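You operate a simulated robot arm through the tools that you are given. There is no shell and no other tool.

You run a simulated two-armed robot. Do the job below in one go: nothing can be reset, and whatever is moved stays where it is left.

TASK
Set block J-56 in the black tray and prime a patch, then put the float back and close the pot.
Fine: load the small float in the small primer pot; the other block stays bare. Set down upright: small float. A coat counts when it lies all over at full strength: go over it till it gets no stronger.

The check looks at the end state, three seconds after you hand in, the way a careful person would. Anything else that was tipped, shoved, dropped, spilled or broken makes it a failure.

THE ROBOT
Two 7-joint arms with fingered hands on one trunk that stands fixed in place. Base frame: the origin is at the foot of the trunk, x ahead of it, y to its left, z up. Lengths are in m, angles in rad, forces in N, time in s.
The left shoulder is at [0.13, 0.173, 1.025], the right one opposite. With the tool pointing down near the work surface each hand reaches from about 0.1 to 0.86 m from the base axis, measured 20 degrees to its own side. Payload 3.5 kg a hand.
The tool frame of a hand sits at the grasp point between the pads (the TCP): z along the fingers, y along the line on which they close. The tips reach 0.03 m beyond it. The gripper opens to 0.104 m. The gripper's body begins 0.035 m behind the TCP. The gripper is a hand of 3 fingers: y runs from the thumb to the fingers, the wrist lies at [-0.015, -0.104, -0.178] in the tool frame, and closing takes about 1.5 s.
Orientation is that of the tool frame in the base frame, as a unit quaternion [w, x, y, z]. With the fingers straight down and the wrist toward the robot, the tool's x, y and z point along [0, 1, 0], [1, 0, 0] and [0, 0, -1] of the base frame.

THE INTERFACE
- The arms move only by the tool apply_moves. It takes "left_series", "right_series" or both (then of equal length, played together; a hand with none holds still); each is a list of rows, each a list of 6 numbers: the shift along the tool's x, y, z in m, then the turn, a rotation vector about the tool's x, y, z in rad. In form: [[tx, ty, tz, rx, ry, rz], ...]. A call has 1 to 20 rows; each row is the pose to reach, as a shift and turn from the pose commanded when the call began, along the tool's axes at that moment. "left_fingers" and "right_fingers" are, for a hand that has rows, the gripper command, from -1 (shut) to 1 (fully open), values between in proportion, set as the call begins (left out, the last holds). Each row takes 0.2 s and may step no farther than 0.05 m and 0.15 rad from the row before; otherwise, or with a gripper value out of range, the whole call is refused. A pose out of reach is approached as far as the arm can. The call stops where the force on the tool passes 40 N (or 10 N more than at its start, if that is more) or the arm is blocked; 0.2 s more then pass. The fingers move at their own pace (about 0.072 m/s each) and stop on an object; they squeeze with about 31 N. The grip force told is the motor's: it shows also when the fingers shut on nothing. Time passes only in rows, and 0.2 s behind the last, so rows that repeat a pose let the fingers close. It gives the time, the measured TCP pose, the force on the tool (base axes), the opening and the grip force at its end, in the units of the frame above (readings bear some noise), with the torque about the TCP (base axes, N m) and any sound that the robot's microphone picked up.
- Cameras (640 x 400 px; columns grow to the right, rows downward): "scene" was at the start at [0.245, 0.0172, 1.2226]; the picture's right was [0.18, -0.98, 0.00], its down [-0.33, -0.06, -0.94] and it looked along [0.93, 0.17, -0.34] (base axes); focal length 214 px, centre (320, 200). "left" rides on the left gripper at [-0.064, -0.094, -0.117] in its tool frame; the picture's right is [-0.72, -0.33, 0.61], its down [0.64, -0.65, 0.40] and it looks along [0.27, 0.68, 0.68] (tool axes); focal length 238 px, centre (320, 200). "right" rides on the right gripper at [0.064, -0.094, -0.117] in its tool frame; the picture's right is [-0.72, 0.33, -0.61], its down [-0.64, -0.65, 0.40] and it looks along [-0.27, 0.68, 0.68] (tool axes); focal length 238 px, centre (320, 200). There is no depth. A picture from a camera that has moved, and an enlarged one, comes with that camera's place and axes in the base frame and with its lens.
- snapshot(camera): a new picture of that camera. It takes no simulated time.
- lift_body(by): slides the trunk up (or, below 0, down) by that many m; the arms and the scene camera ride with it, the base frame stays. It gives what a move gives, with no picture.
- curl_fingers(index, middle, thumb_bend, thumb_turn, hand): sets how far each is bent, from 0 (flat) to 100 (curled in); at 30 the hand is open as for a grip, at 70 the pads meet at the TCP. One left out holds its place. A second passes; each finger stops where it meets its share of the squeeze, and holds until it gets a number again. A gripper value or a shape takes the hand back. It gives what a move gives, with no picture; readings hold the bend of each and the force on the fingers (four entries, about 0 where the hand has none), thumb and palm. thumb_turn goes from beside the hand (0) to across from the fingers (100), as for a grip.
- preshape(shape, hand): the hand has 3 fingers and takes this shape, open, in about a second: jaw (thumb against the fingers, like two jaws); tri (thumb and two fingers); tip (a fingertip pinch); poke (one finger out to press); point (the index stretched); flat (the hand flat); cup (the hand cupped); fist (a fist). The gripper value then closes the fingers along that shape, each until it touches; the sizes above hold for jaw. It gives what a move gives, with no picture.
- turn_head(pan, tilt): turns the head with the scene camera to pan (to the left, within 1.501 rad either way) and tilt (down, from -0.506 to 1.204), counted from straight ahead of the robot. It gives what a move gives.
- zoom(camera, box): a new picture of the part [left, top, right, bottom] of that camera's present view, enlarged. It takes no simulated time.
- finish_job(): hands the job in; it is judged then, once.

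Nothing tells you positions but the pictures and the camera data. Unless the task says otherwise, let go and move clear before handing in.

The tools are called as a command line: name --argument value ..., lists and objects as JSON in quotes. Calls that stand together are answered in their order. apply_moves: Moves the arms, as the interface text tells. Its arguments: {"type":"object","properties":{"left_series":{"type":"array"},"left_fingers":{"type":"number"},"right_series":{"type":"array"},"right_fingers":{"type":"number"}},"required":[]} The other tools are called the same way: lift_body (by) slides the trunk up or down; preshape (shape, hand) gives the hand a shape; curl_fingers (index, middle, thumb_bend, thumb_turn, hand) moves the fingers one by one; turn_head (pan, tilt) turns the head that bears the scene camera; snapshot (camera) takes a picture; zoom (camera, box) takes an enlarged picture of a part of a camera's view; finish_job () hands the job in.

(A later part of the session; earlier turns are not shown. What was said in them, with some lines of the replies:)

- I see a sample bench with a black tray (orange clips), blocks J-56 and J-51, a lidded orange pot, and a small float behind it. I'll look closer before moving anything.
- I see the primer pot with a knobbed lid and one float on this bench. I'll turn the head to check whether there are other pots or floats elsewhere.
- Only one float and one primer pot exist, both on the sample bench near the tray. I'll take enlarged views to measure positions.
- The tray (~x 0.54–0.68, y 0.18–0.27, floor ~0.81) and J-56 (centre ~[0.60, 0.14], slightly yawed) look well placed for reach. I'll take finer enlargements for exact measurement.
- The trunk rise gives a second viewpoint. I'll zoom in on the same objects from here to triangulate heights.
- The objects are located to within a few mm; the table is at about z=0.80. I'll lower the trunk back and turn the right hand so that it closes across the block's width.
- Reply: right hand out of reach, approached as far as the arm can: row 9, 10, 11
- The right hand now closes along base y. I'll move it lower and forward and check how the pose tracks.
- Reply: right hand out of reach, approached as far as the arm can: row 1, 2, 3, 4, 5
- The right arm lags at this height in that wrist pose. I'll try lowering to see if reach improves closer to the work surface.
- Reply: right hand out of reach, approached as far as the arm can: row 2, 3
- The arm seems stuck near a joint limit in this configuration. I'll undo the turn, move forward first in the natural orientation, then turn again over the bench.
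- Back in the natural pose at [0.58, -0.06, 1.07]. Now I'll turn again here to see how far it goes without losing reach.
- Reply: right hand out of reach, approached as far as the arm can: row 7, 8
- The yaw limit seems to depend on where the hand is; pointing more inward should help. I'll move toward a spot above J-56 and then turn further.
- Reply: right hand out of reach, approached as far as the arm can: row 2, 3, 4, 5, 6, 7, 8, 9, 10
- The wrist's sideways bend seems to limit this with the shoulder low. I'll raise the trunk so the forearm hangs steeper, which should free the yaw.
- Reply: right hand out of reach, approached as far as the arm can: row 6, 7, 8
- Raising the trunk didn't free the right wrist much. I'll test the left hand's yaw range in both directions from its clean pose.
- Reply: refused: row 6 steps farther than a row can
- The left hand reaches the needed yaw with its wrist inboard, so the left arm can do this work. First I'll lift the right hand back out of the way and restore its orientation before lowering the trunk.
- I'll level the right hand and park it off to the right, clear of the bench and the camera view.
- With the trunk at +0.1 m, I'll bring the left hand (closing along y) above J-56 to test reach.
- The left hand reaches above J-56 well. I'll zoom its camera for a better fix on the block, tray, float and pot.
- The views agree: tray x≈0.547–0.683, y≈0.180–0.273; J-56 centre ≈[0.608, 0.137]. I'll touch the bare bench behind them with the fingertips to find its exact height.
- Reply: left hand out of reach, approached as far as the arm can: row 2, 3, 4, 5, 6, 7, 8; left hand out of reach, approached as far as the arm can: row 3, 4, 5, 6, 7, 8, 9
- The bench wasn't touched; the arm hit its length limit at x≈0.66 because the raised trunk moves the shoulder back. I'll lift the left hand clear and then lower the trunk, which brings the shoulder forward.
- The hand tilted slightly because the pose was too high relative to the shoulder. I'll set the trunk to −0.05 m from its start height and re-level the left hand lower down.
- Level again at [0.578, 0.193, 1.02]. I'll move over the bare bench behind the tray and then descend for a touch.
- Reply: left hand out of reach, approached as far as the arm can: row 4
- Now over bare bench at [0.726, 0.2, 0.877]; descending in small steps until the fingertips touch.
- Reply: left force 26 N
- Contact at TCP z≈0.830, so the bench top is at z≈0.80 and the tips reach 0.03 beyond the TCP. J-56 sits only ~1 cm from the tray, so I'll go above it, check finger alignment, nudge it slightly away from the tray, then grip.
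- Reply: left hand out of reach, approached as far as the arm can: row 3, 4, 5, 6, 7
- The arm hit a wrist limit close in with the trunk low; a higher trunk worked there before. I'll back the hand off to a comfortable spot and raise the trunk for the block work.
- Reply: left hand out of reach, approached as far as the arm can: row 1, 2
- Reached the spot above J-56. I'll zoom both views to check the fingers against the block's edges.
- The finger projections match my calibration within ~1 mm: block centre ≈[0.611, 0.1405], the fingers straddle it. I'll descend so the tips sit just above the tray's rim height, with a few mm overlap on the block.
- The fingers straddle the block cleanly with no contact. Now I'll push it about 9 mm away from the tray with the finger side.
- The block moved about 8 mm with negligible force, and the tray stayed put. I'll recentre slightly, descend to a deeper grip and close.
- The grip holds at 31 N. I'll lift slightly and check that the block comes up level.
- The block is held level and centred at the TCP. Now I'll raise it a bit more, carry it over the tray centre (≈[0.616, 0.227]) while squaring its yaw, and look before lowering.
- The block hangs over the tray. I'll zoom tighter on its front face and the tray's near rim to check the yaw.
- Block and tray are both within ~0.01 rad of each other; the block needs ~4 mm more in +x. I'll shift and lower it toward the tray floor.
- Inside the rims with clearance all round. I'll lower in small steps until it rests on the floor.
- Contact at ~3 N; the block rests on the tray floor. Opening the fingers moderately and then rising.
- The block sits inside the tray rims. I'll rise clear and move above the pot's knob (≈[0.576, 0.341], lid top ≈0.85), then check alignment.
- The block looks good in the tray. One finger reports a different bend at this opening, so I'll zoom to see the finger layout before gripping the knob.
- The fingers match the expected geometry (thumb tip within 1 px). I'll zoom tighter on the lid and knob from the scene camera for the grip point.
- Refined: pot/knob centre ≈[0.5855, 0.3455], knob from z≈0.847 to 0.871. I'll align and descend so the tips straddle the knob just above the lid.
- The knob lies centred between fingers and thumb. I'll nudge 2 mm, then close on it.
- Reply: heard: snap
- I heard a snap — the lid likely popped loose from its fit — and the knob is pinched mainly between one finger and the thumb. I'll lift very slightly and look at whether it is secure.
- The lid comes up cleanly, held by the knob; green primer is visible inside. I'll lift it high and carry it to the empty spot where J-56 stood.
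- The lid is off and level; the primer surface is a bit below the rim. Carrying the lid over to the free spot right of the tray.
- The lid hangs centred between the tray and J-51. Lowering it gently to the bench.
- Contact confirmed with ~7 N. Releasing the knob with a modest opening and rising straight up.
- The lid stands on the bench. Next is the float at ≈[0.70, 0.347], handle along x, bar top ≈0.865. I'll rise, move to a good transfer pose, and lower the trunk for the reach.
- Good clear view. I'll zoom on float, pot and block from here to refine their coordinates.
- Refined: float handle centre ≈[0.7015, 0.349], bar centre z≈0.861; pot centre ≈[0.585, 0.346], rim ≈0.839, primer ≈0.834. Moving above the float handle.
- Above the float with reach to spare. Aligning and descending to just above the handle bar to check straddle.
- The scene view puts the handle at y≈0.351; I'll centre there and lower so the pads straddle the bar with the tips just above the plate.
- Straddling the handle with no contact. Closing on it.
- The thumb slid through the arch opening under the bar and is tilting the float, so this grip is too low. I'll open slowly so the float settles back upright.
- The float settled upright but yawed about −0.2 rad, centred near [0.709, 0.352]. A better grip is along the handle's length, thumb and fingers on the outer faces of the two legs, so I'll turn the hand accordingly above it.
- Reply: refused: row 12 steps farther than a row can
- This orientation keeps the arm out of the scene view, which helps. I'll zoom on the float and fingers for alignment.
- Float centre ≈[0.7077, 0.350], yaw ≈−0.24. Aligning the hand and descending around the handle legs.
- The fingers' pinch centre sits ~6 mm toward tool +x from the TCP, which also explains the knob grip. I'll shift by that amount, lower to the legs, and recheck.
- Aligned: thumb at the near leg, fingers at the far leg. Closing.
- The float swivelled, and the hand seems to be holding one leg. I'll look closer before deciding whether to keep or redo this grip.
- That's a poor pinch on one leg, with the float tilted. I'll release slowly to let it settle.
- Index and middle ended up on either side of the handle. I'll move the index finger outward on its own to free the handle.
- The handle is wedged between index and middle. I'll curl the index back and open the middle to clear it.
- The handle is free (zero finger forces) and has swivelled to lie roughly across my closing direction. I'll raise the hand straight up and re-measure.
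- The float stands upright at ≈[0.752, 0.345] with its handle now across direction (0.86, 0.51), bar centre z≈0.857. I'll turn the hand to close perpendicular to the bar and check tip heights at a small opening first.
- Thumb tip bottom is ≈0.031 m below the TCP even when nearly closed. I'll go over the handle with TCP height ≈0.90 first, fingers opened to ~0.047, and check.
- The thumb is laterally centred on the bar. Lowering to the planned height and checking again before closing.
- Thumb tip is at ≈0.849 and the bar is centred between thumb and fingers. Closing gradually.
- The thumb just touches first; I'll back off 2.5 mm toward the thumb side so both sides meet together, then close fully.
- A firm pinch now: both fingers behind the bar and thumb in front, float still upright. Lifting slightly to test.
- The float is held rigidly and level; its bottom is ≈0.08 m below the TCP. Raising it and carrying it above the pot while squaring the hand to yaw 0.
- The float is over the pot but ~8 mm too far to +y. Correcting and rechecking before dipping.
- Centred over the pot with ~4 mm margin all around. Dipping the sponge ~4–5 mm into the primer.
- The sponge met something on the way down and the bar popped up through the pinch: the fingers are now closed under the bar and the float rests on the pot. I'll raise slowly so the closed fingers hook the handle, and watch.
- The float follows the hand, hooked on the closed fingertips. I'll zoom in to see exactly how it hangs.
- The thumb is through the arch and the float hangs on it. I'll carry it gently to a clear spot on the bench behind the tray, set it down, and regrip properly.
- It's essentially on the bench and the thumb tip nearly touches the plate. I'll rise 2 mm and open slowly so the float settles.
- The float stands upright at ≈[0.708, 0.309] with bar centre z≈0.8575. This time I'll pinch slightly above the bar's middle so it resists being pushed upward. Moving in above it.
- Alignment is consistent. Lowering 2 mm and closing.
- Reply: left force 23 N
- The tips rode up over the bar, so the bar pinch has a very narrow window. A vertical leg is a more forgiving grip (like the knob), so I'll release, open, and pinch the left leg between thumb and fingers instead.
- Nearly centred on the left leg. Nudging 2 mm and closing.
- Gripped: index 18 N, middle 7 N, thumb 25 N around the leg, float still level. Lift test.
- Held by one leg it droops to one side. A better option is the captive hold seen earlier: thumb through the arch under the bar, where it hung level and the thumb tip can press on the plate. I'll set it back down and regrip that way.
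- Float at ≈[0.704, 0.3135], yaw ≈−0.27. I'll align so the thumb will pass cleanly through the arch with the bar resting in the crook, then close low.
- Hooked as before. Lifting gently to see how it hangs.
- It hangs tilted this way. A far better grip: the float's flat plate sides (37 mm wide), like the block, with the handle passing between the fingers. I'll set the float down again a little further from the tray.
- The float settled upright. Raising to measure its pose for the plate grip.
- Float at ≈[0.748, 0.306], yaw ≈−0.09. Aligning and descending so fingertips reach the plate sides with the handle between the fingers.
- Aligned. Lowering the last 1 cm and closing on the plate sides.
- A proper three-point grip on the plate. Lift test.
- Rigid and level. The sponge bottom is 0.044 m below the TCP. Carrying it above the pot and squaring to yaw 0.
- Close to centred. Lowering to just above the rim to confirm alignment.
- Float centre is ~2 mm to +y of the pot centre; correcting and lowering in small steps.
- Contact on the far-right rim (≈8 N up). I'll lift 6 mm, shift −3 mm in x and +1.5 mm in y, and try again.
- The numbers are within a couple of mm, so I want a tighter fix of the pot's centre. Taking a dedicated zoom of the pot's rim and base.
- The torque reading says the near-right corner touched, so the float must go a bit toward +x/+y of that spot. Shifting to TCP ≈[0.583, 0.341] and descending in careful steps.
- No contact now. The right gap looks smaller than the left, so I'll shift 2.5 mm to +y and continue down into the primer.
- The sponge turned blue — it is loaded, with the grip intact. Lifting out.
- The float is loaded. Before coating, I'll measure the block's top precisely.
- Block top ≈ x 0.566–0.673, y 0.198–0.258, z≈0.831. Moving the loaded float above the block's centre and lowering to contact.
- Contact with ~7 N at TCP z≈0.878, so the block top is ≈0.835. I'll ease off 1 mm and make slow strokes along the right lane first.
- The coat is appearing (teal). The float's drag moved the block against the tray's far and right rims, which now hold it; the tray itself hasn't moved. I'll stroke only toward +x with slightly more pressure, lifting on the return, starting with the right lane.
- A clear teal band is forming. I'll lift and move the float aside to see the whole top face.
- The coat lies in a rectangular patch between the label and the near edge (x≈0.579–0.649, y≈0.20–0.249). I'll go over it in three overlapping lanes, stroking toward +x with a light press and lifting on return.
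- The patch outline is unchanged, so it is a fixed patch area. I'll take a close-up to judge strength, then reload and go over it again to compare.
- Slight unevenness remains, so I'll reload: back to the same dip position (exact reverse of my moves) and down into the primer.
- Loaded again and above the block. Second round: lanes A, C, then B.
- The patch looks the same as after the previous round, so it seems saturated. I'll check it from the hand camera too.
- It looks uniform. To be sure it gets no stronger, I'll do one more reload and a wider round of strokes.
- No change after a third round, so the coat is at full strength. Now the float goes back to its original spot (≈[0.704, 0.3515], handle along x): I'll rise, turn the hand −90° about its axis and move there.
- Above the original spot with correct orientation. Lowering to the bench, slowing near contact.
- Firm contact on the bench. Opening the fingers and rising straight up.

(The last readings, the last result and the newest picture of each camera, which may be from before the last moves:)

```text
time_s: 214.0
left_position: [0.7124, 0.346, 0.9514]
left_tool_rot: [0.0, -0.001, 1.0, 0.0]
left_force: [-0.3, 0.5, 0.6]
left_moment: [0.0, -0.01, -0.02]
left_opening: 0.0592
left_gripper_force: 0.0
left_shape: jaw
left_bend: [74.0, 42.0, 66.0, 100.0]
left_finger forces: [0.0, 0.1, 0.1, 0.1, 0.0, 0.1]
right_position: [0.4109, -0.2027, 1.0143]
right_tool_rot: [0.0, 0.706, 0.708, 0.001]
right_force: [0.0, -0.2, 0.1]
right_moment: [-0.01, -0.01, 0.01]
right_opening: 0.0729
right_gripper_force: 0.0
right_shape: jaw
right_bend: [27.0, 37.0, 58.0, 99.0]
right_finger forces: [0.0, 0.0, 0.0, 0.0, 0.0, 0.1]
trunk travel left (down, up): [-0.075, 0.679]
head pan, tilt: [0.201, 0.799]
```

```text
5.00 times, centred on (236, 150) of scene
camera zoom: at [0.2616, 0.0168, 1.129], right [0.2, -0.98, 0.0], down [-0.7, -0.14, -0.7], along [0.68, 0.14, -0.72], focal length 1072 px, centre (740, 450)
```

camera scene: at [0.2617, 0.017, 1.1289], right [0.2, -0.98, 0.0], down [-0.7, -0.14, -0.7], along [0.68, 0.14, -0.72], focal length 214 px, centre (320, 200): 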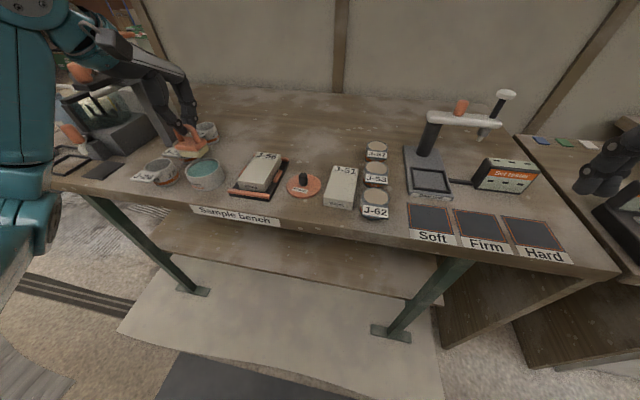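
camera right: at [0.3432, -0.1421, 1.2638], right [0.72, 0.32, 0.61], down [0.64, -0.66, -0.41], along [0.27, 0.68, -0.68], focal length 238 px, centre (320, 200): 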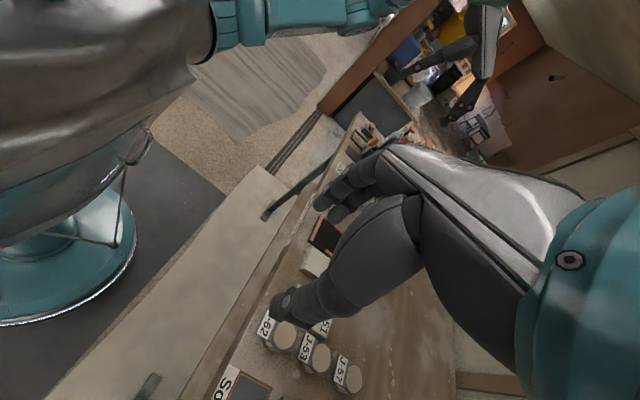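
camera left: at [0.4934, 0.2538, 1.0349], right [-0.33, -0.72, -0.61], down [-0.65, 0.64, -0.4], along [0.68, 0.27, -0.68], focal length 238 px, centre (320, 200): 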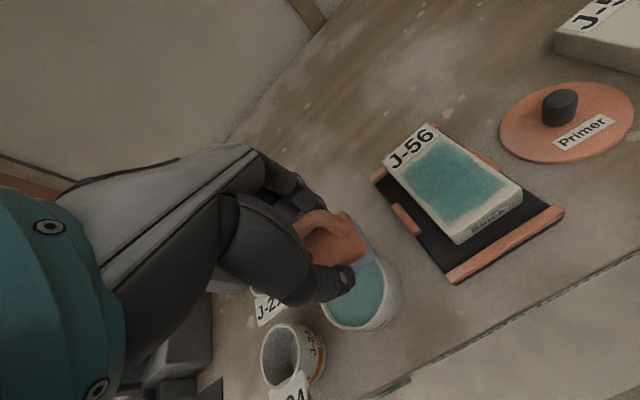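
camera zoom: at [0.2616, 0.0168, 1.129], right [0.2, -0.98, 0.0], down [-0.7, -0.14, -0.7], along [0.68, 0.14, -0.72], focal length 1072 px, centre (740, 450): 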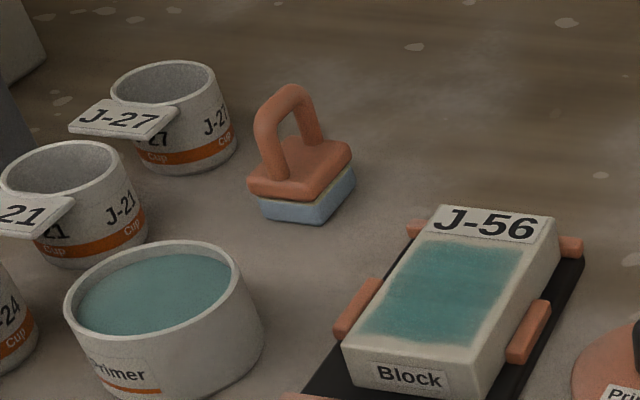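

The float is back in place, upright. Now the lid: I'll turn the hand back to yaw 0 while moving toward the lid, then measure the knob.

apply_moves --left_series '[[0.0108, -0.0125, -0.0042, 0, 0, 0.131], [0.0216, -0.025, -0.0084, 0, 0, 0.262], [0.0324, -0.0375, -0.0126, 0, 0, 0.393], [0.0432, -0.05, -0.0168, 0, 0, 0.524], [0.054, -0.0625, -0.021, 0, 0, 0.655], [0.0648, -0.075, -0.0252, 0, 0, 0.786], [0.0756, -0.0875, -0.0294, 0, 0, 0.917], [0.0864, -0.1, -0.0336, 0, 0, 1.048], [0.0972, -0.1125, -0.0378, 0, 0, 1.179], [0.108, -0.125, -0.042, 0, 0, 1.31], [0.119, -0.1375, -0.046, 0, 0, 1.441], [0.13, -0.15, -0.05, 0, 0, 1.5708], [0.13, -0.15, -0.05, 0, 0, 1.5708]]' --left_fingers 0.1

snapshot --camera "scene"

zoom --camera "scene" --box '[276, 156, 336, 206]'

zoom --camera "scene" --box '[176, 146, 240, 202]'

```text
time_s: 216.8
left_position: [0.5824, 0.1952, 1.0024]
left_tool_rot: [0.0, 0.708, 0.706, 0.0]
left_force: [0.1, -0.2, -0.1]
left_moment: [-0.01, 0.02, -0.02]
left_opening: 0.0577
left_gripper_force: 0.1
left_shape: jaw
left_bend: [74.0, 42.0, 67.0, 100.0]
left_finger forces: [0.1, 0.0, 0.0, 0.1, 0.0, 0.0]
right_position: [0.4116, -0.2024, 1.0151]
right_tool_rot: [0.001, 0.707, 0.707, 0.002]
right_force: [-0.1, -1.0, -0.1]
right_moment: [0.01, -0.02, 0.0]
right_opening: 0.0728
right_gripper_force: 0.0
right_shape: jaw
right_bend: [27.0, 37.0, 58.0, 99.0]
right_finger forces: [0.0, 0.0, 0.0, 0.0, 0.1, 0.0]
trunk travel left (down, up): [-0.075, 0.679]
head pan, tilt: [0.201, 0.799]
```

```text
taken
camera scene: at [0.2618, 0.0169, 1.129], right [0.2, -0.98, 0.0], down [-0.7, -0.14, -0.7], along [0.68, 0.14, -0.72], focal length 214 px, centre (320, 200)
```

scene: 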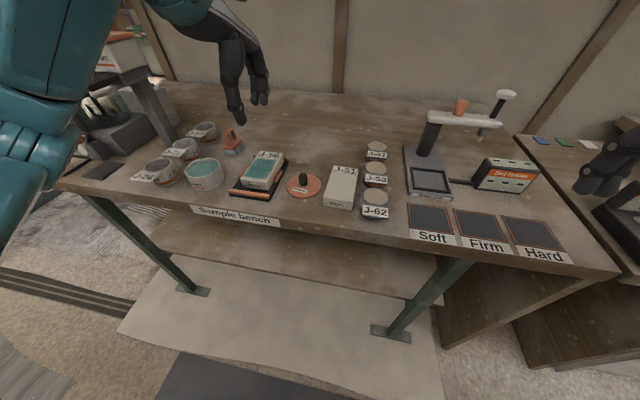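

```text
8.00 times, centred on (306, 181) of scene
camera zoom: at [0.2618, 0.0169, 1.129], right [0.2, -0.98, 0.0], down [-0.7, -0.14, -0.7], along [0.68, 0.14, -0.72], focal length 1716 px, centre (432, 352)
```

zoom: 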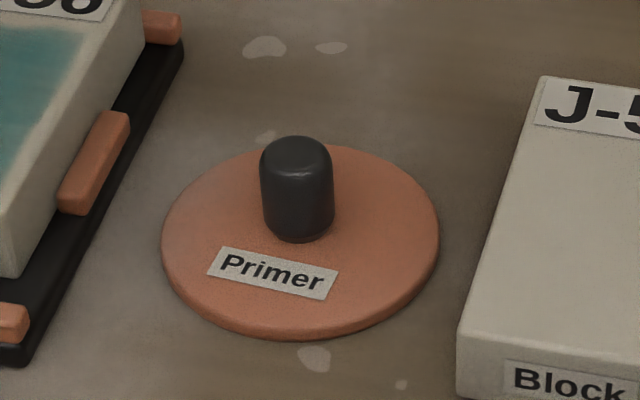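

```text
7.14 times, centred on (208, 174) of scene
camera zoom: at [0.2618, 0.0169, 1.129], right [0.2, -0.98, 0.0], down [-0.7, -0.14, -0.7], along [0.68, 0.14, -0.72], focal length 1532 px, centre (1120, 386)
```

zoom: 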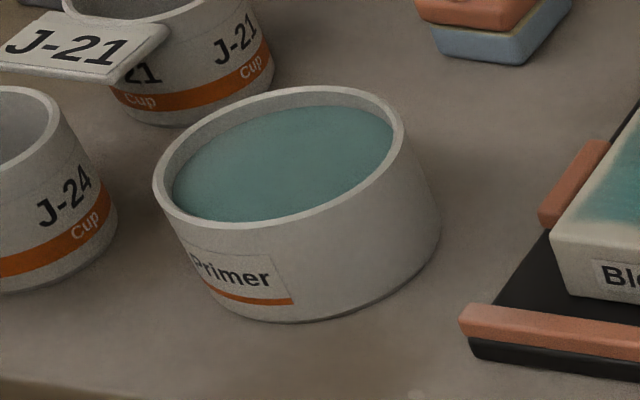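

Clear view: lid centre ≈[0.607, 0.1245] with the knob centred. Moving above the knob and descending partway to check alignment.

apply_moves --left_series '[[-0.025, 0.008, 0.02, 0, 0, 0], [-0.05, 0.016, 0.045, 0, 0, 0], [-0.0745, 0.0236, 0.07, 0, 0, 0], [-0.0745, 0.0236, 0.1, 0, 0, 0], [-0.0745, 0.0236, 0.12, 0, 0, 0], [-0.0745, 0.0236, 0.12, 0, 0, 0]]'

zoom --camera "scene" --box '[276, 146, 336, 200]'

zoom --camera "left" --box '[250, 140, 450, 320]'

```text
time_s: 218.2
left_position: [0.6038, 0.1216, 0.882]
left_tool_rot: [0.0, 0.707, 0.707, 0.0]
left_force: [0.1, -0.7, -0.2]
left_moment: [0.01, 0.01, -0.01]
left_opening: 0.0577
left_gripper_force: 0.0
left_shape: jaw
left_bend: [74.0, 42.0, 67.0, 100.0]
left_finger forces: [0.0, 0.0, 0.1, 0.1, 0.0, 0.0]
right_position: [0.412, -0.202, 1.0157]
right_tool_rot: [0.0, 0.707, 0.707, 0.001]
right_force: [0.2, -0.6, -0.8]
right_moment: [0.02, 0.01, -0.01]
right_opening: 0.0729
right_gripper_force: 0.1
right_shape: jaw
right_bend: [27.0, 37.0, 58.0, 99.0]
right_finger forces: [0.0, 0.1, 0.1, 0.1, 0.1, 0.0]
trunk travel left (down, up): [-0.075, 0.679]
head pan, tilt: [0.201, 0.799]
```

```text
7.41 times, centred on (306, 173) of scene
camera zoom: at [0.2618, 0.0168, 1.129], right [0.2, -0.98, 0.0], down [-0.7, -0.14, -0.7], along [0.68, 0.14, -0.72], focal length 1589 px, centre (424, 400)
```

zoom: 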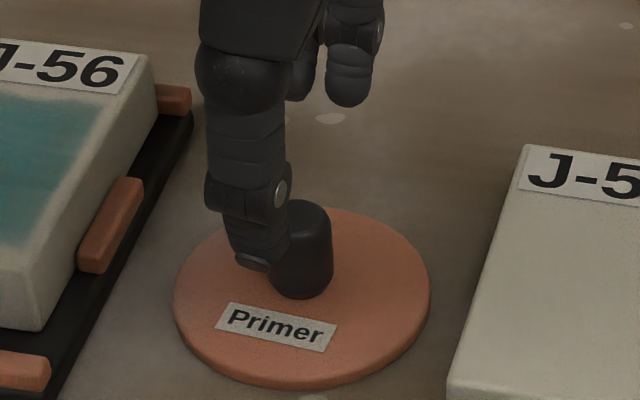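

```text
2.22 times, centred on (350, 230) of left
camera zoom: at [0.51, 0.0563, 0.9984], right [-0.33, -0.72, -0.61], down [-0.65, 0.64, -0.4], along [0.68, 0.27, -0.68], focal length 530 px, centre (253, 133)
```

zoom: 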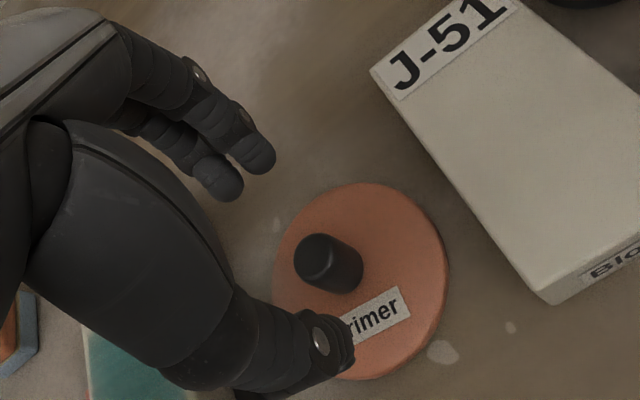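

Aligned within ~2 mm. Descending to knob height and closing gradually.

apply_moves --left_series '[[0, 0.001, 0.012, 0, 0, 0], [0, 0.002, 0.024, 0, 0, 0], [0, 0.002, 0.032, 0, 0, 0], [0, 0.002, 0.035, 0, 0, 0], [0, 0.002, 0.035, 0, 0, 0]]'

apply_moves --left_series '[[0, 0, 0, 0, 0, 0], [0, 0, 0, 0, 0, 0]]' --left_fingers -0.3

zoom --camera "scene" --box '[276, 146, 336, 200]'

zoom --camera "left" --box '[250, 140, 450, 320]'

```text
time_s: 219.4
left_position: [0.6045, 0.1206, 0.8468]
left_tool_rot: [0.0, 0.707, 0.707, 0.0]
left_force: [0.2, -0.7, 0.0]
left_moment: [0.0, -0.01, -0.03]
left_opening: 0.0576
left_gripper_force: 0.0
left_shape: jaw
left_bend: [74.0, 42.0, 67.0, 100.0]
left_finger forces: [0.0, 0.0, 0.1, 0.1, 0.1, 0.0]
right_position: [0.4123, -0.2026, 1.0134]
right_tool_rot: [0.0, 0.707, 0.707, 0.001]
right_force: [-0.3, -0.5, 0.0]
right_moment: [-0.02, -0.02, 0.02]
right_opening: 0.0729
right_gripper_force: 0.1
right_shape: jaw
right_bend: [27.0, 37.0, 58.0, 99.0]
right_finger forces: [0.1, 0.0, 0.1, 0.0, 0.0, 0.0]
trunk travel left (down, up): [-0.075, 0.679]
head pan, tilt: [0.201, 0.799]
```

```text
time_s: 220.0
left_position: [0.6043, 0.1217, 0.8469]
left_tool_rot: [0.0, 0.706, 0.708, 0.0]
left_force: [-0.7, 0.4, 0.4]
left_moment: [-0.01, 0.03, 0.0]
left_opening: 0.0368
left_gripper_force: 0.1
left_shape: jaw
left_bend: [74.0, 51.0, 73.0, 100.0]
left_finger forces: [0.0, 0.1, 0.0, 0.0, 0.0, 0.0]
right_position: [0.4124, -0.2021, 1.015]
right_tool_rot: [0.0, 0.707, 0.708, 0.002]
right_force: [0.7, -0.4, -1.0]
right_moment: [0.01, 0.0, -0.01]
right_opening: 0.0734
right_gripper_force: 0.1
right_shape: jaw
right_bend: [27.0, 37.0, 58.0, 99.0]
right_finger forces: [0.1, 0.0, 0.1, 0.1, 0.0, 0.0]
trunk travel left (down, up): [-0.075, 0.679]
head pan, tilt: [0.201, 0.799]
```

```text
7.41 times, centred on (306, 173) of scene
camera zoom: at [0.2618, 0.0169, 1.129], right [0.2, -0.98, 0.0], down [-0.7, -0.14, -0.7], along [0.68, 0.14, -0.72], focal length 1589 px, centre (424, 400)
```

zoom: 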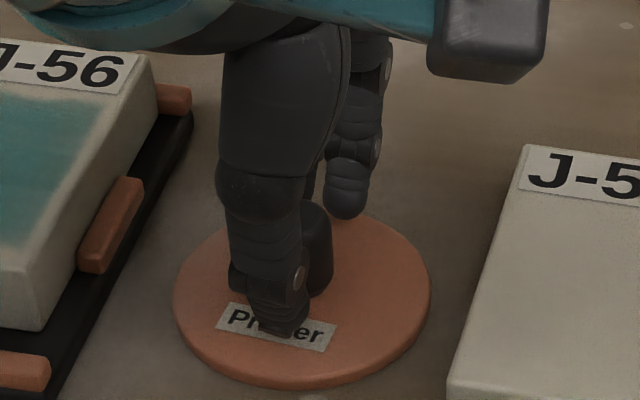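

```text
2.22 times, centred on (350, 230) of left
camera zoom: at [0.5114, 0.0562, 0.9634], right [-0.33, -0.72, -0.61], down [-0.65, 0.64, -0.4], along [0.68, 0.27, -0.68], focal length 530 px, centre (253, 133)
```

zoom: 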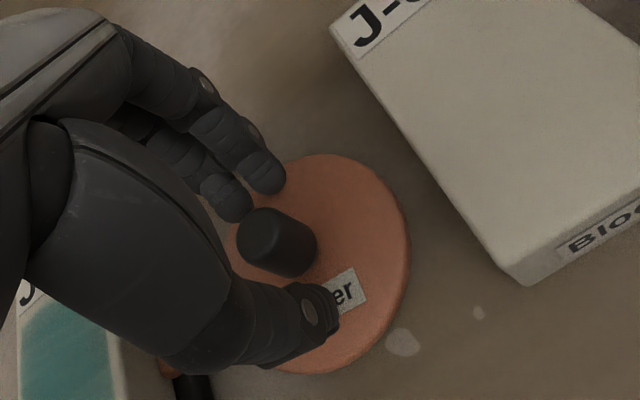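

apply_moves --left_series '[[0, -0.001, 0, 0, 0, 0], [0, -0.001, 0, 0, 0, 0], [0, -0.001, 0, 0, 0, 0], [0, -0.001, 0, 0, 0, 0], [0, -0.001, 0, 0, 0, 0]]' --left_fingers -1

zoom --camera "scene" --box '[276, 146, 336, 200]'

zoom --camera "left" --box '[250, 140, 450, 320]'

```text
time_s: 221.2
left_position: [0.6048, 0.1214, 0.8474]
left_tool_rot: [0.0, 0.707, 0.707, -0.001]
left_force: [0.1, 0.0, -0.3]
left_moment: [0.01, -0.01, 0.03]
left_opening: 0.0115
left_gripper_force: 30.8
left_shape: jaw
left_bend: [72.0, 64.0, 74.0, 100.0]
left_finger forces: [16.4, 10.7, 0.1, 0.0, 27.1, 0.0]
right_position: [0.4125, -0.2033, 1.0152]
right_tool_rot: [0.0, 0.707, 0.707, 0.001]
right_force: [0.6, 0.3, 0.5]
right_moment: [0.02, 0.02, 0.01]
right_opening: 0.073
right_gripper_force: 0.1
right_shape: jaw
right_bend: [27.0, 37.0, 58.0, 99.0]
right_finger forces: [0.1, 0.0, 0.0, 0.1, 0.1, 0.0]
trunk travel left (down, up): [-0.075, 0.679]
head pan, tilt: [0.201, 0.799]
```

```text
7.41 times, centred on (306, 173) of scene
camera zoom: at [0.2618, 0.0169, 1.129], right [0.2, -0.98, 0.0], down [-0.7, -0.14, -0.7], along [0.68, 0.14, -0.72], focal length 1589 px, centre (424, 400)
```

zoom: 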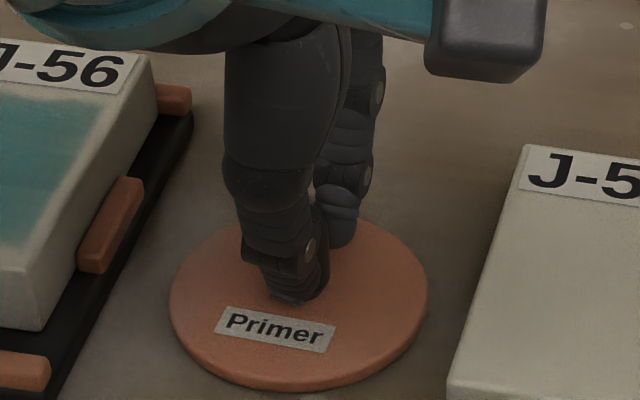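

```text
2.22 times, centred on (350, 230) of left
camera zoom: at [0.5108, 0.0565, 0.9639], right [-0.33, -0.72, -0.61], down [-0.65, 0.64, -0.4], along [0.68, 0.27, -0.68], focal length 530 px, centre (253, 133)
```

zoom: 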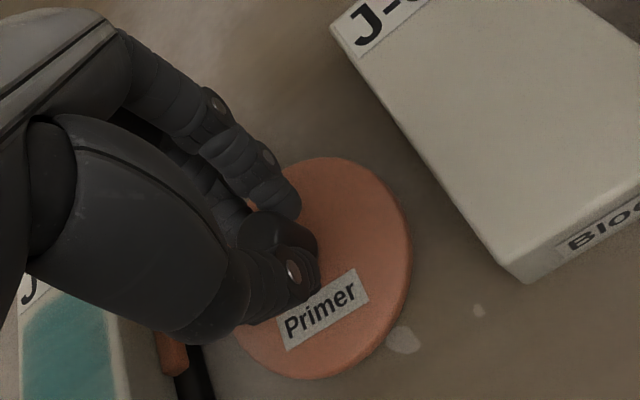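

All three fingers hold the knob, well centred. Lifting the lid and carrying it over the block at safe height to above the pot.

apply_moves --left_series '[[0, 0, -0.01, 0, 0, 0], [0, 0, -0.03, 0, 0, 0], [0, 0, -0.06, 0, 0, 0], [0, 0, -0.1, 0, 0, 0], [0.044, -0.0045, -0.105, 0, 0, 0], [0.088, -0.009, -0.105, 0, 0, 0], [0.132, -0.0135, -0.105, 0, 0, 0], [0.176, -0.018, -0.105, 0, 0, 0], [0.2211, -0.0223, -0.105, 0, 0, 0], [0.2211, -0.0223, -0.085, 0, 0, 0], [0.2211, -0.0223, -0.065, 0, 0, 0], [0.2211, -0.0223, -0.065, 0, 0, 0]]'

zoom --camera "scene" --box '[170, 130, 240, 202]'

zoom --camera "left" --box '[250, 140, 450, 340]'

```text
time_s: 223.8
left_position: [0.5868, 0.3428, 0.9134]
left_tool_rot: [0.001, 0.707, 0.707, 0.0]
left_force: [-0.5, -0.2, 0.2]
left_moment: [0.0, 0.01, -0.01]
left_opening: 0.0113
left_gripper_force: 31.2
left_shape: jaw
left_bend: [72.0, 64.0, 74.0, 100.0]
left_finger forces: [16.8, 11.1, 0.0, 0.1, 27.1, 0.1]
right_position: [0.4126, -0.203, 1.0145]
right_tool_rot: [0.0, 0.706, 0.708, 0.002]
right_force: [-0.3, 0.0, 0.3]
right_moment: [0.02, 0.02, 0.02]
right_opening: 0.0728
right_gripper_force: 0.0
right_shape: jaw
right_bend: [27.0, 37.0, 58.0, 99.0]
right_finger forces: [0.1, 0.0, 0.0, 0.0, 0.0, 0.1]
trunk travel left (down, up): [-0.075, 0.679]
head pan, tilt: [0.201, 0.799]
```

```text
5.56 times, centred on (205, 166) of scene
camera zoom: at [0.2618, 0.017, 1.129], right [0.2, -0.98, 0.0], down [-0.7, -0.14, -0.7], along [0.68, 0.14, -0.72], focal length 1192 px, centre (959, 389)
```

zoom: 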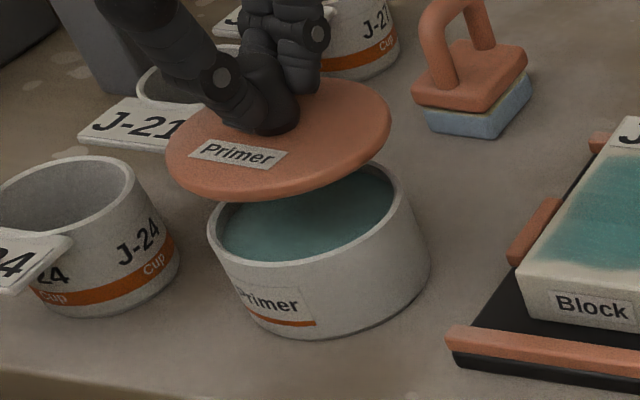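

```text
2.00 times, centred on (350, 240) of left
camera zoom: at [0.4925, 0.2768, 1.03], right [-0.33, -0.72, -0.61], down [-0.65, 0.64, -0.4], along [0.68, 0.27, -0.68], focal length 477 px, centre (260, 120)
```

zoom: 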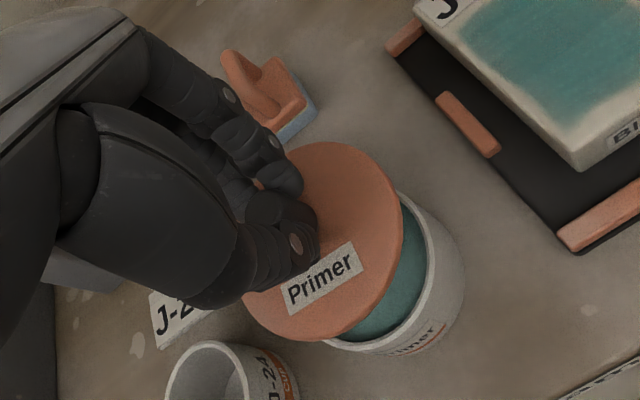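

apply_moves --left_series '[[0, 0, 0, 0, 0, 0], [0, 0, 0.01, 0, 0, 0], [0, 0, 0.014, 0, 0, 0], [0, 0, 0.014, 0, 0, 0]]'

zoom --camera "scene" --box '[170, 134, 240, 202]'

```text
time_s: 224.8
left_position: [0.5847, 0.3409, 0.8991]
left_tool_rot: [0.001, 0.707, 0.707, 0.0]
left_force: [-0.4, 0.0, -1.1]
left_moment: [0.02, -0.01, 0.0]
left_opening: 0.0111
left_gripper_force: 31.0
left_shape: jaw
left_bend: [72.0, 64.0, 74.0, 100.0]
left_finger forces: [16.9, 11.4, 0.0, 0.0, 27.2, 0.0]
right_position: [0.4122, -0.203, 1.0152]
right_tool_rot: [0.0, 0.707, 0.708, 0.001]
right_force: [0.1, -0.5, -0.6]
right_moment: [0.02, -0.01, 0.03]
right_opening: 0.0729
right_gripper_force: 0.0
right_shape: jaw
right_bend: [27.0, 37.0, 58.0, 99.0]
right_finger forces: [0.0, 0.1, 0.0, 0.1, 0.1, 0.0]
trunk travel left (down, up): [-0.075, 0.679]
head pan, tilt: [0.201, 0.799]
```

```text
5.88 times, centred on (205, 168) of scene
camera zoom: at [0.2618, 0.0169, 1.129], right [0.2, -0.98, 0.0], down [-0.7, -0.14, -0.7], along [0.68, 0.14, -0.72], focal length 1262 px, centre (996, 388)
```

zoom: 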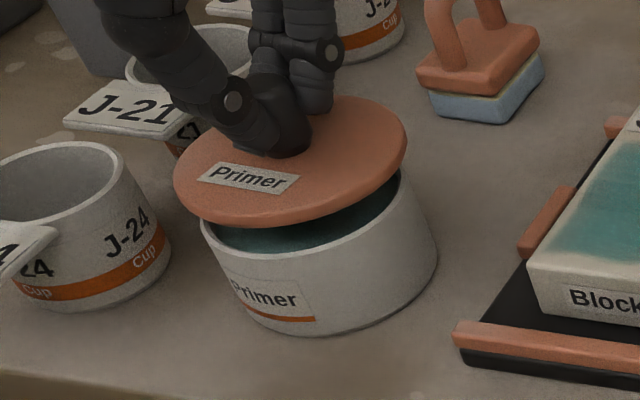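

Lid centre computes to ≈[0.585, 0.345], on the pot's centre. Lowering it toward the rim.

apply_moves --left_series '[[0.0005, 0, 0.004, 0, 0, 0], [0.0005, 0, 0.008, 0, 0, 0], [0.0005, 0, 0.0105, 0, 0, 0], [0.0005, 0, 0.0105, 0, 0, 0]]'

zoom --camera "scene" --box '[175, 140, 239, 202]'

zoom --camera "left" --box '[270, 160, 430, 330]'

```text
time_s: 225.8
left_position: [0.5837, 0.3427, 0.8875]
left_tool_rot: [0.0, 0.706, 0.708, 0.0]
left_force: [0.1, 0.8, 0.5]
left_moment: [0.0, -0.01, -0.01]
left_opening: 0.0115
left_gripper_force: 30.9
left_shape: jaw
left_bend: [72.0, 64.0, 74.0, 100.0]
left_finger forces: [16.9, 11.4, 0.1, 0.0, 27.0, 0.0]
right_position: [0.4116, -0.2026, 1.0158]
right_tool_rot: [0.0, 0.707, 0.707, 0.002]
right_force: [0.5, -0.2, 0.3]
right_moment: [0.03, -0.01, 0.02]
right_opening: 0.0729
right_gripper_force: 0.1
right_shape: jaw
right_bend: [27.0, 37.0, 58.0, 99.0]
right_finger forces: [0.0, 0.1, 0.0, 0.0, 0.0, 0.0]
trunk travel left (down, up): [-0.075, 0.679]
head pan, tilt: [0.201, 0.799]
```

```text
6.45 times, centred on (207, 171) of scene
camera zoom: at [0.2618, 0.0169, 1.129], right [0.2, -0.98, 0.0], down [-0.7, -0.14, -0.7], along [0.68, 0.14, -0.72], focal length 1384 px, centre (1049, 387)
```

zoom: 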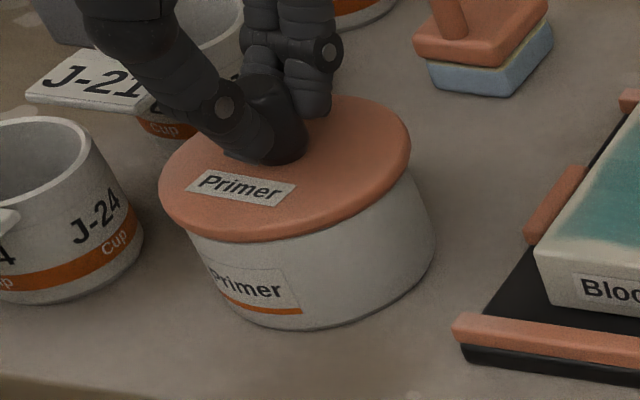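

```text
2.35 times, centred on (350, 245) of left
camera zoom: at [0.4891, 0.2767, 1.0038], right [-0.33, -0.72, -0.61], down [-0.65, 0.64, -0.4], along [0.68, 0.27, -0.68], focal length 561 px, centre (249, 94)
```

zoom: 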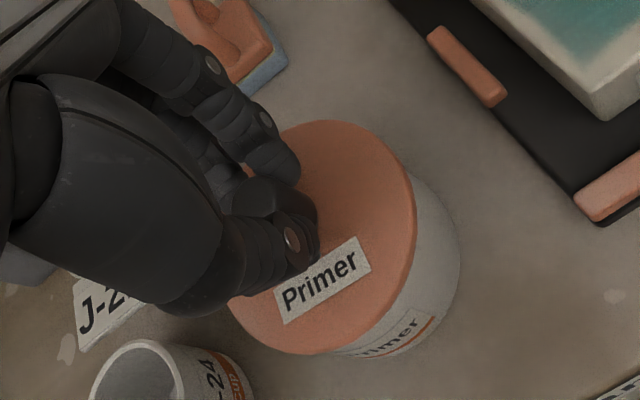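

The lid's overhang matches the original closed look. Pressing down in 1 mm steps to seat it.

apply_moves --left_series '[[0, 0, 0.001, 0, 0, 0], [0, 0, 0.002, 0, 0, 0], [0, 0, 0.002, 0, 0, 0]]'

apply_moves --left_series '[[0, 0, 0.001, 0, 0, 0], [0, 0, 0.002, 0, 0, 0], [0, 0, 0.002, 0, 0, 0]]'

```text
time_s: 226.6
left_position: [0.582, 0.3421, 0.8869]
left_tool_rot: [0.002, 0.707, 0.707, 0.001]
left_force: [-1.7, -3.1, 8.5]
left_moment: [-0.07, -0.01, 0.01]
left_opening: 0.0109
left_gripper_force: 31.0
left_shape: jaw
left_bend: [72.0, 65.0, 74.0, 100.0]
left_finger forces: [19.5, 12.3, 0.0, 0.1, 30.9, 0.1]
right_position: [0.4116, -0.2032, 1.016]
right_tool_rot: [0.0, 0.706, 0.708, 0.002]
right_force: [-0.8, -0.3, -0.3]
right_moment: [0.01, 0.04, 0.03]
right_opening: 0.0729
right_gripper_force: 0.0
right_shape: jaw
right_bend: [27.0, 37.0, 58.0, 99.0]
right_finger forces: [0.0, 0.0, 0.0, 0.0, 0.0, 0.0]
trunk travel left (down, up): [-0.075, 0.679]
head pan, tilt: [0.201, 0.799]
heard: snap
```

```text
time_s: 227.4
left_position: [0.5818, 0.3408, 0.8862]
left_tool_rot: [0.002, 0.707, 0.707, 0.001]
left_force: [2.8, -1.9, 20.9]
left_moment: [0.02, -0.09, -0.01]
left_opening: 0.0121
left_gripper_force: 31.0
left_shape: jaw
left_bend: [72.0, 64.0, 74.0, 100.0]
left_finger forces: [21.3, 14.6, 0.1, 0.1, 32.0, 0.1]
right_position: [0.4092, -0.2036, 1.0158]
right_tool_rot: [0.001, 0.707, 0.708, 0.002]
right_force: [0.3, -0.5, 0.5]
right_moment: [0.01, 0.01, 0.0]
right_opening: 0.0727
right_gripper_force: 0.0
right_shape: jaw
right_bend: [27.0, 37.0, 58.0, 99.0]
right_finger forces: [0.0, 0.0, 0.0, 0.0, 0.1, 0.0]
trunk travel left (down, up): [-0.075, 0.679]
head pan, tilt: [0.201, 0.799]
```

The lid snapped shut. I'll ease off the pressure, then open the fingers and rise.

apply_moves --left_series '[[0, 0, -0.0015, 0, 0, 0], [0, 0, -0.003, 0, 0, 0], [0, 0, -0.003, 0, 0, 0]]'

apply_moves --left_series '[[0, 0, 0, 0, 0, 0], [0, 0, 0, 0, 0, 0], [0, 0, 0, 0, 0, 0], [0, 0, 0, 0, 0, 0]]' --left_fingers -0.1

zoom --camera "scene" --box '[175, 140, 239, 202]'

zoom --camera "left" --box '[270, 160, 430, 330]'

```text
time_s: 228.2
left_position: [0.583, 0.3414, 0.8866]
left_tool_rot: [-0.001, 0.707, 0.708, 0.001]
left_force: [-0.8, -0.5, 12.3]
left_moment: [0.05, -0.05, 0.0]
left_opening: 0.012
left_gripper_force: 31.1
left_shape: jaw
left_bend: [72.0, 64.0, 74.0, 100.0]
left_finger forces: [20.1, 13.2, 0.0, 0.1, 31.7, 0.0]
right_position: [0.4113, -0.2028, 1.0159]
right_tool_rot: [-0.001, 0.706, 0.708, 0.003]
right_force: [0.4, -0.7, -0.7]
right_moment: [0.01, 0.01, 0.01]
right_opening: 0.073
right_gripper_force: 0.0
right_shape: jaw
right_bend: [27.0, 37.0, 58.0, 99.0]
right_finger forces: [0.0, 0.1, 0.0, 0.1, 0.0, 0.0]
trunk travel left (down, up): [-0.075, 0.679]
head pan, tilt: [0.201, 0.799]
```

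```text
time_s: 229.2
left_position: [0.5819, 0.3425, 0.8863]
left_tool_rot: [-0.001, 0.707, 0.707, 0.0]
left_force: [-0.4, -0.8, 0.1]
left_moment: [0.01, 0.01, 0.03]
left_opening: 0.0463
left_gripper_force: 0.0
left_shape: jaw
left_bend: [74.0, 47.0, 71.0, 100.0]
left_finger forces: [0.0, 0.0, 0.0, 0.1, 0.1, 0.1]
right_position: [0.4124, -0.2035, 1.0152]
right_tool_rot: [0.0, 0.706, 0.708, 0.001]
right_force: [-0.8, -0.3, 0.9]
right_moment: [0.0, 0.04, 0.0]
right_opening: 0.0726
right_gripper_force: 0.1
right_shape: jaw
right_bend: [27.0, 37.0, 58.0, 99.0]
right_finger forces: [0.1, 0.0, 0.0, 0.0, 0.0, 0.1]
trunk travel left (down, up): [-0.075, 0.679]
head pan, tilt: [0.201, 0.799]
```

```text
6.45 times, centred on (207, 171) of scene
camera zoom: at [0.2618, 0.0169, 1.1289], right [0.2, -0.98, 0.0], down [-0.7, -0.14, -0.7], along [0.68, 0.14, -0.72], focal length 1384 px, centre (1049, 387)
```

zoom: 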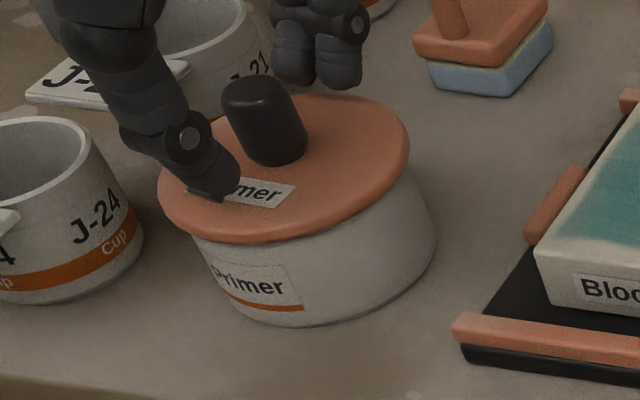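

```text
2.35 times, centred on (350, 245) of left
camera zoom: at [0.4894, 0.2769, 1.0028], right [-0.33, -0.72, -0.61], down [-0.65, 0.64, -0.4], along [0.68, 0.27, -0.68], focal length 561 px, centre (249, 94)
```

zoom: 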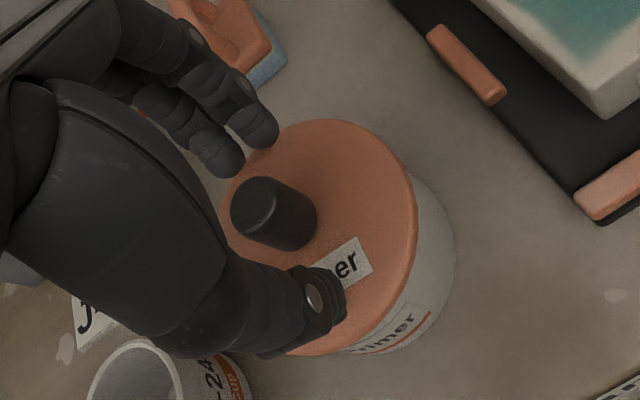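

Released cleanly. Rising straight up and retracting, then inspecting everything.

apply_moves --left_series '[[0, 0, -0.015, 0, 0, 0], [0, 0, -0.03, 0, 0, 0], [0, 0, -0.06, 0, 0, 0], [0, -0.02, -0.09, 0, 0, 0], [0, -0.05, -0.12, 0, 0, 0], [0, -0.08, -0.14, 0, 0, 0], [0, -0.11, -0.15, 0, 0, 0]]'

snapshot --camera "scene"

zoom --camera "scene" --box '[130, 110, 290, 210]'

zoom --camera "scene" --box '[170, 140, 240, 204]'

```text
time_s: 230.8
left_position: [0.4734, 0.3445, 1.0388]
left_tool_rot: [-0.001, 0.707, 0.707, -0.001]
left_force: [0.3, 0.9, -0.2]
left_moment: [0.02, 0.01, 0.01]
left_opening: 0.0466
left_gripper_force: 0.0
left_shape: jaw
left_bend: [74.0, 47.0, 71.0, 100.0]
left_finger forces: [0.0, 0.0, 0.0, 0.0, 0.0, 0.1]
right_position: [0.4122, -0.2038, 1.0156]
right_tool_rot: [0.001, 0.707, 0.708, 0.002]
right_force: [0.4, -0.1, -0.4]
right_moment: [0.0, 0.04, -0.03]
right_opening: 0.0727
right_gripper_force: 0.1
right_shape: jaw
right_bend: [27.0, 37.0, 58.0, 99.0]
right_finger forces: [0.0, 0.1, 0.0, 0.0, 0.0, 0.1]
trunk travel left (down, up): [-0.075, 0.679]
head pan, tilt: [0.201, 0.799]
```

```text
taken
camera scene: at [0.2616, 0.0168, 1.129], right [0.2, -0.98, 0.0], down [-0.7, -0.14, -0.7], along [0.68, 0.14, -0.72], focal length 214 px, centre (320, 200)
```

scene: 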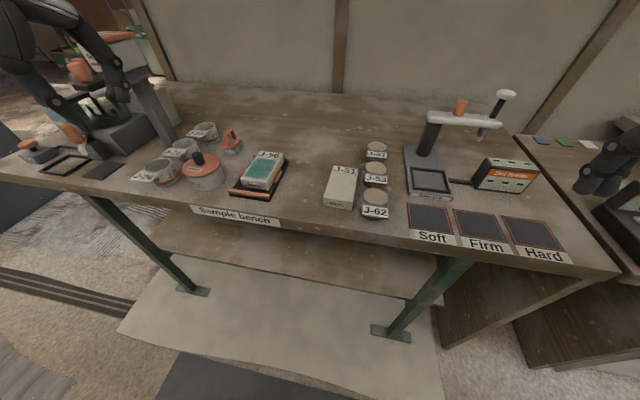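

```text
4.00 times, centred on (210, 160) of scene
camera zoom: at [0.2616, 0.0168, 1.129], right [0.2, -0.98, 0.0], down [-0.7, -0.14, -0.7], along [0.68, 0.14, -0.72], focal length 858 px, centre (760, 360)
```

zoom: 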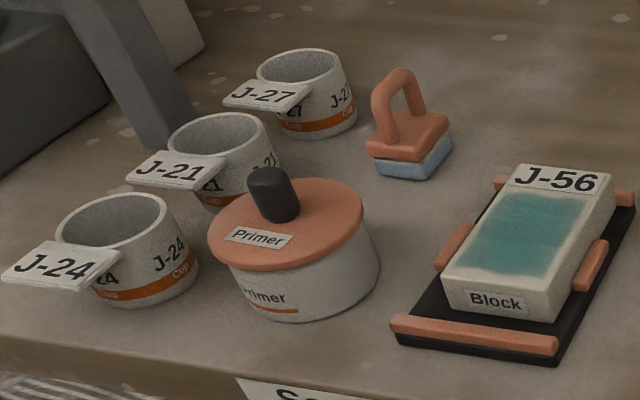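

```text
6.25 times, centred on (205, 172) of scene
camera zoom: at [0.2616, 0.0168, 1.129], right [0.2, -0.98, 0.0], down [-0.7, -0.14, -0.7], along [0.68, 0.14, -0.72], focal length 1340 px, centre (1039, 375)
```

zoom: 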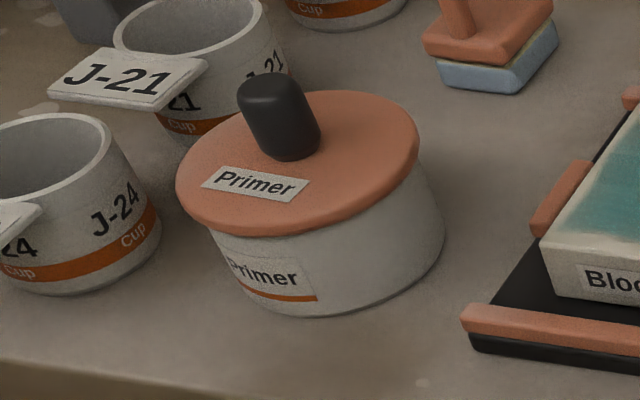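

Everything is in order: J-56 sits in the tray with a full, unchanging coat, J-51 is bare, the float stands upright in its place, the pot is shut, nothing else is disturbed, and both hands are clear. Handing in.

finish_job

```text
The job is handed in.
```

I set J-56 in the black tray, primed its patch, put the small float back upright in its place and shut the pot. The job is handed in.

- **Coat:** After the first pass I reloaded the float twice, going over the patch again each time. Close-up views after the second and third rounds showed no change, so I took it as full strength. The primer covered only a rectangle on the block's top; the label and a narrow border stayed bare even though the float passed over them.
- **Block:** The strokes slid J-56 up against the tray's far and right rims. It is still inside the tray, and the tray itself did not move.
- **Float:** I dropped my grip on the handle several times before holding it by its plate. On the way it was tilted, swivelled on the bench and knocked against the pot rim, all before it was first loaded.
- **Lid:** The lid stood on the bench where J-56 had been, and snapped when I pressed it back on.

J-51 is bare, the other items look as they did at the start, and both hands are clear of the bench items.
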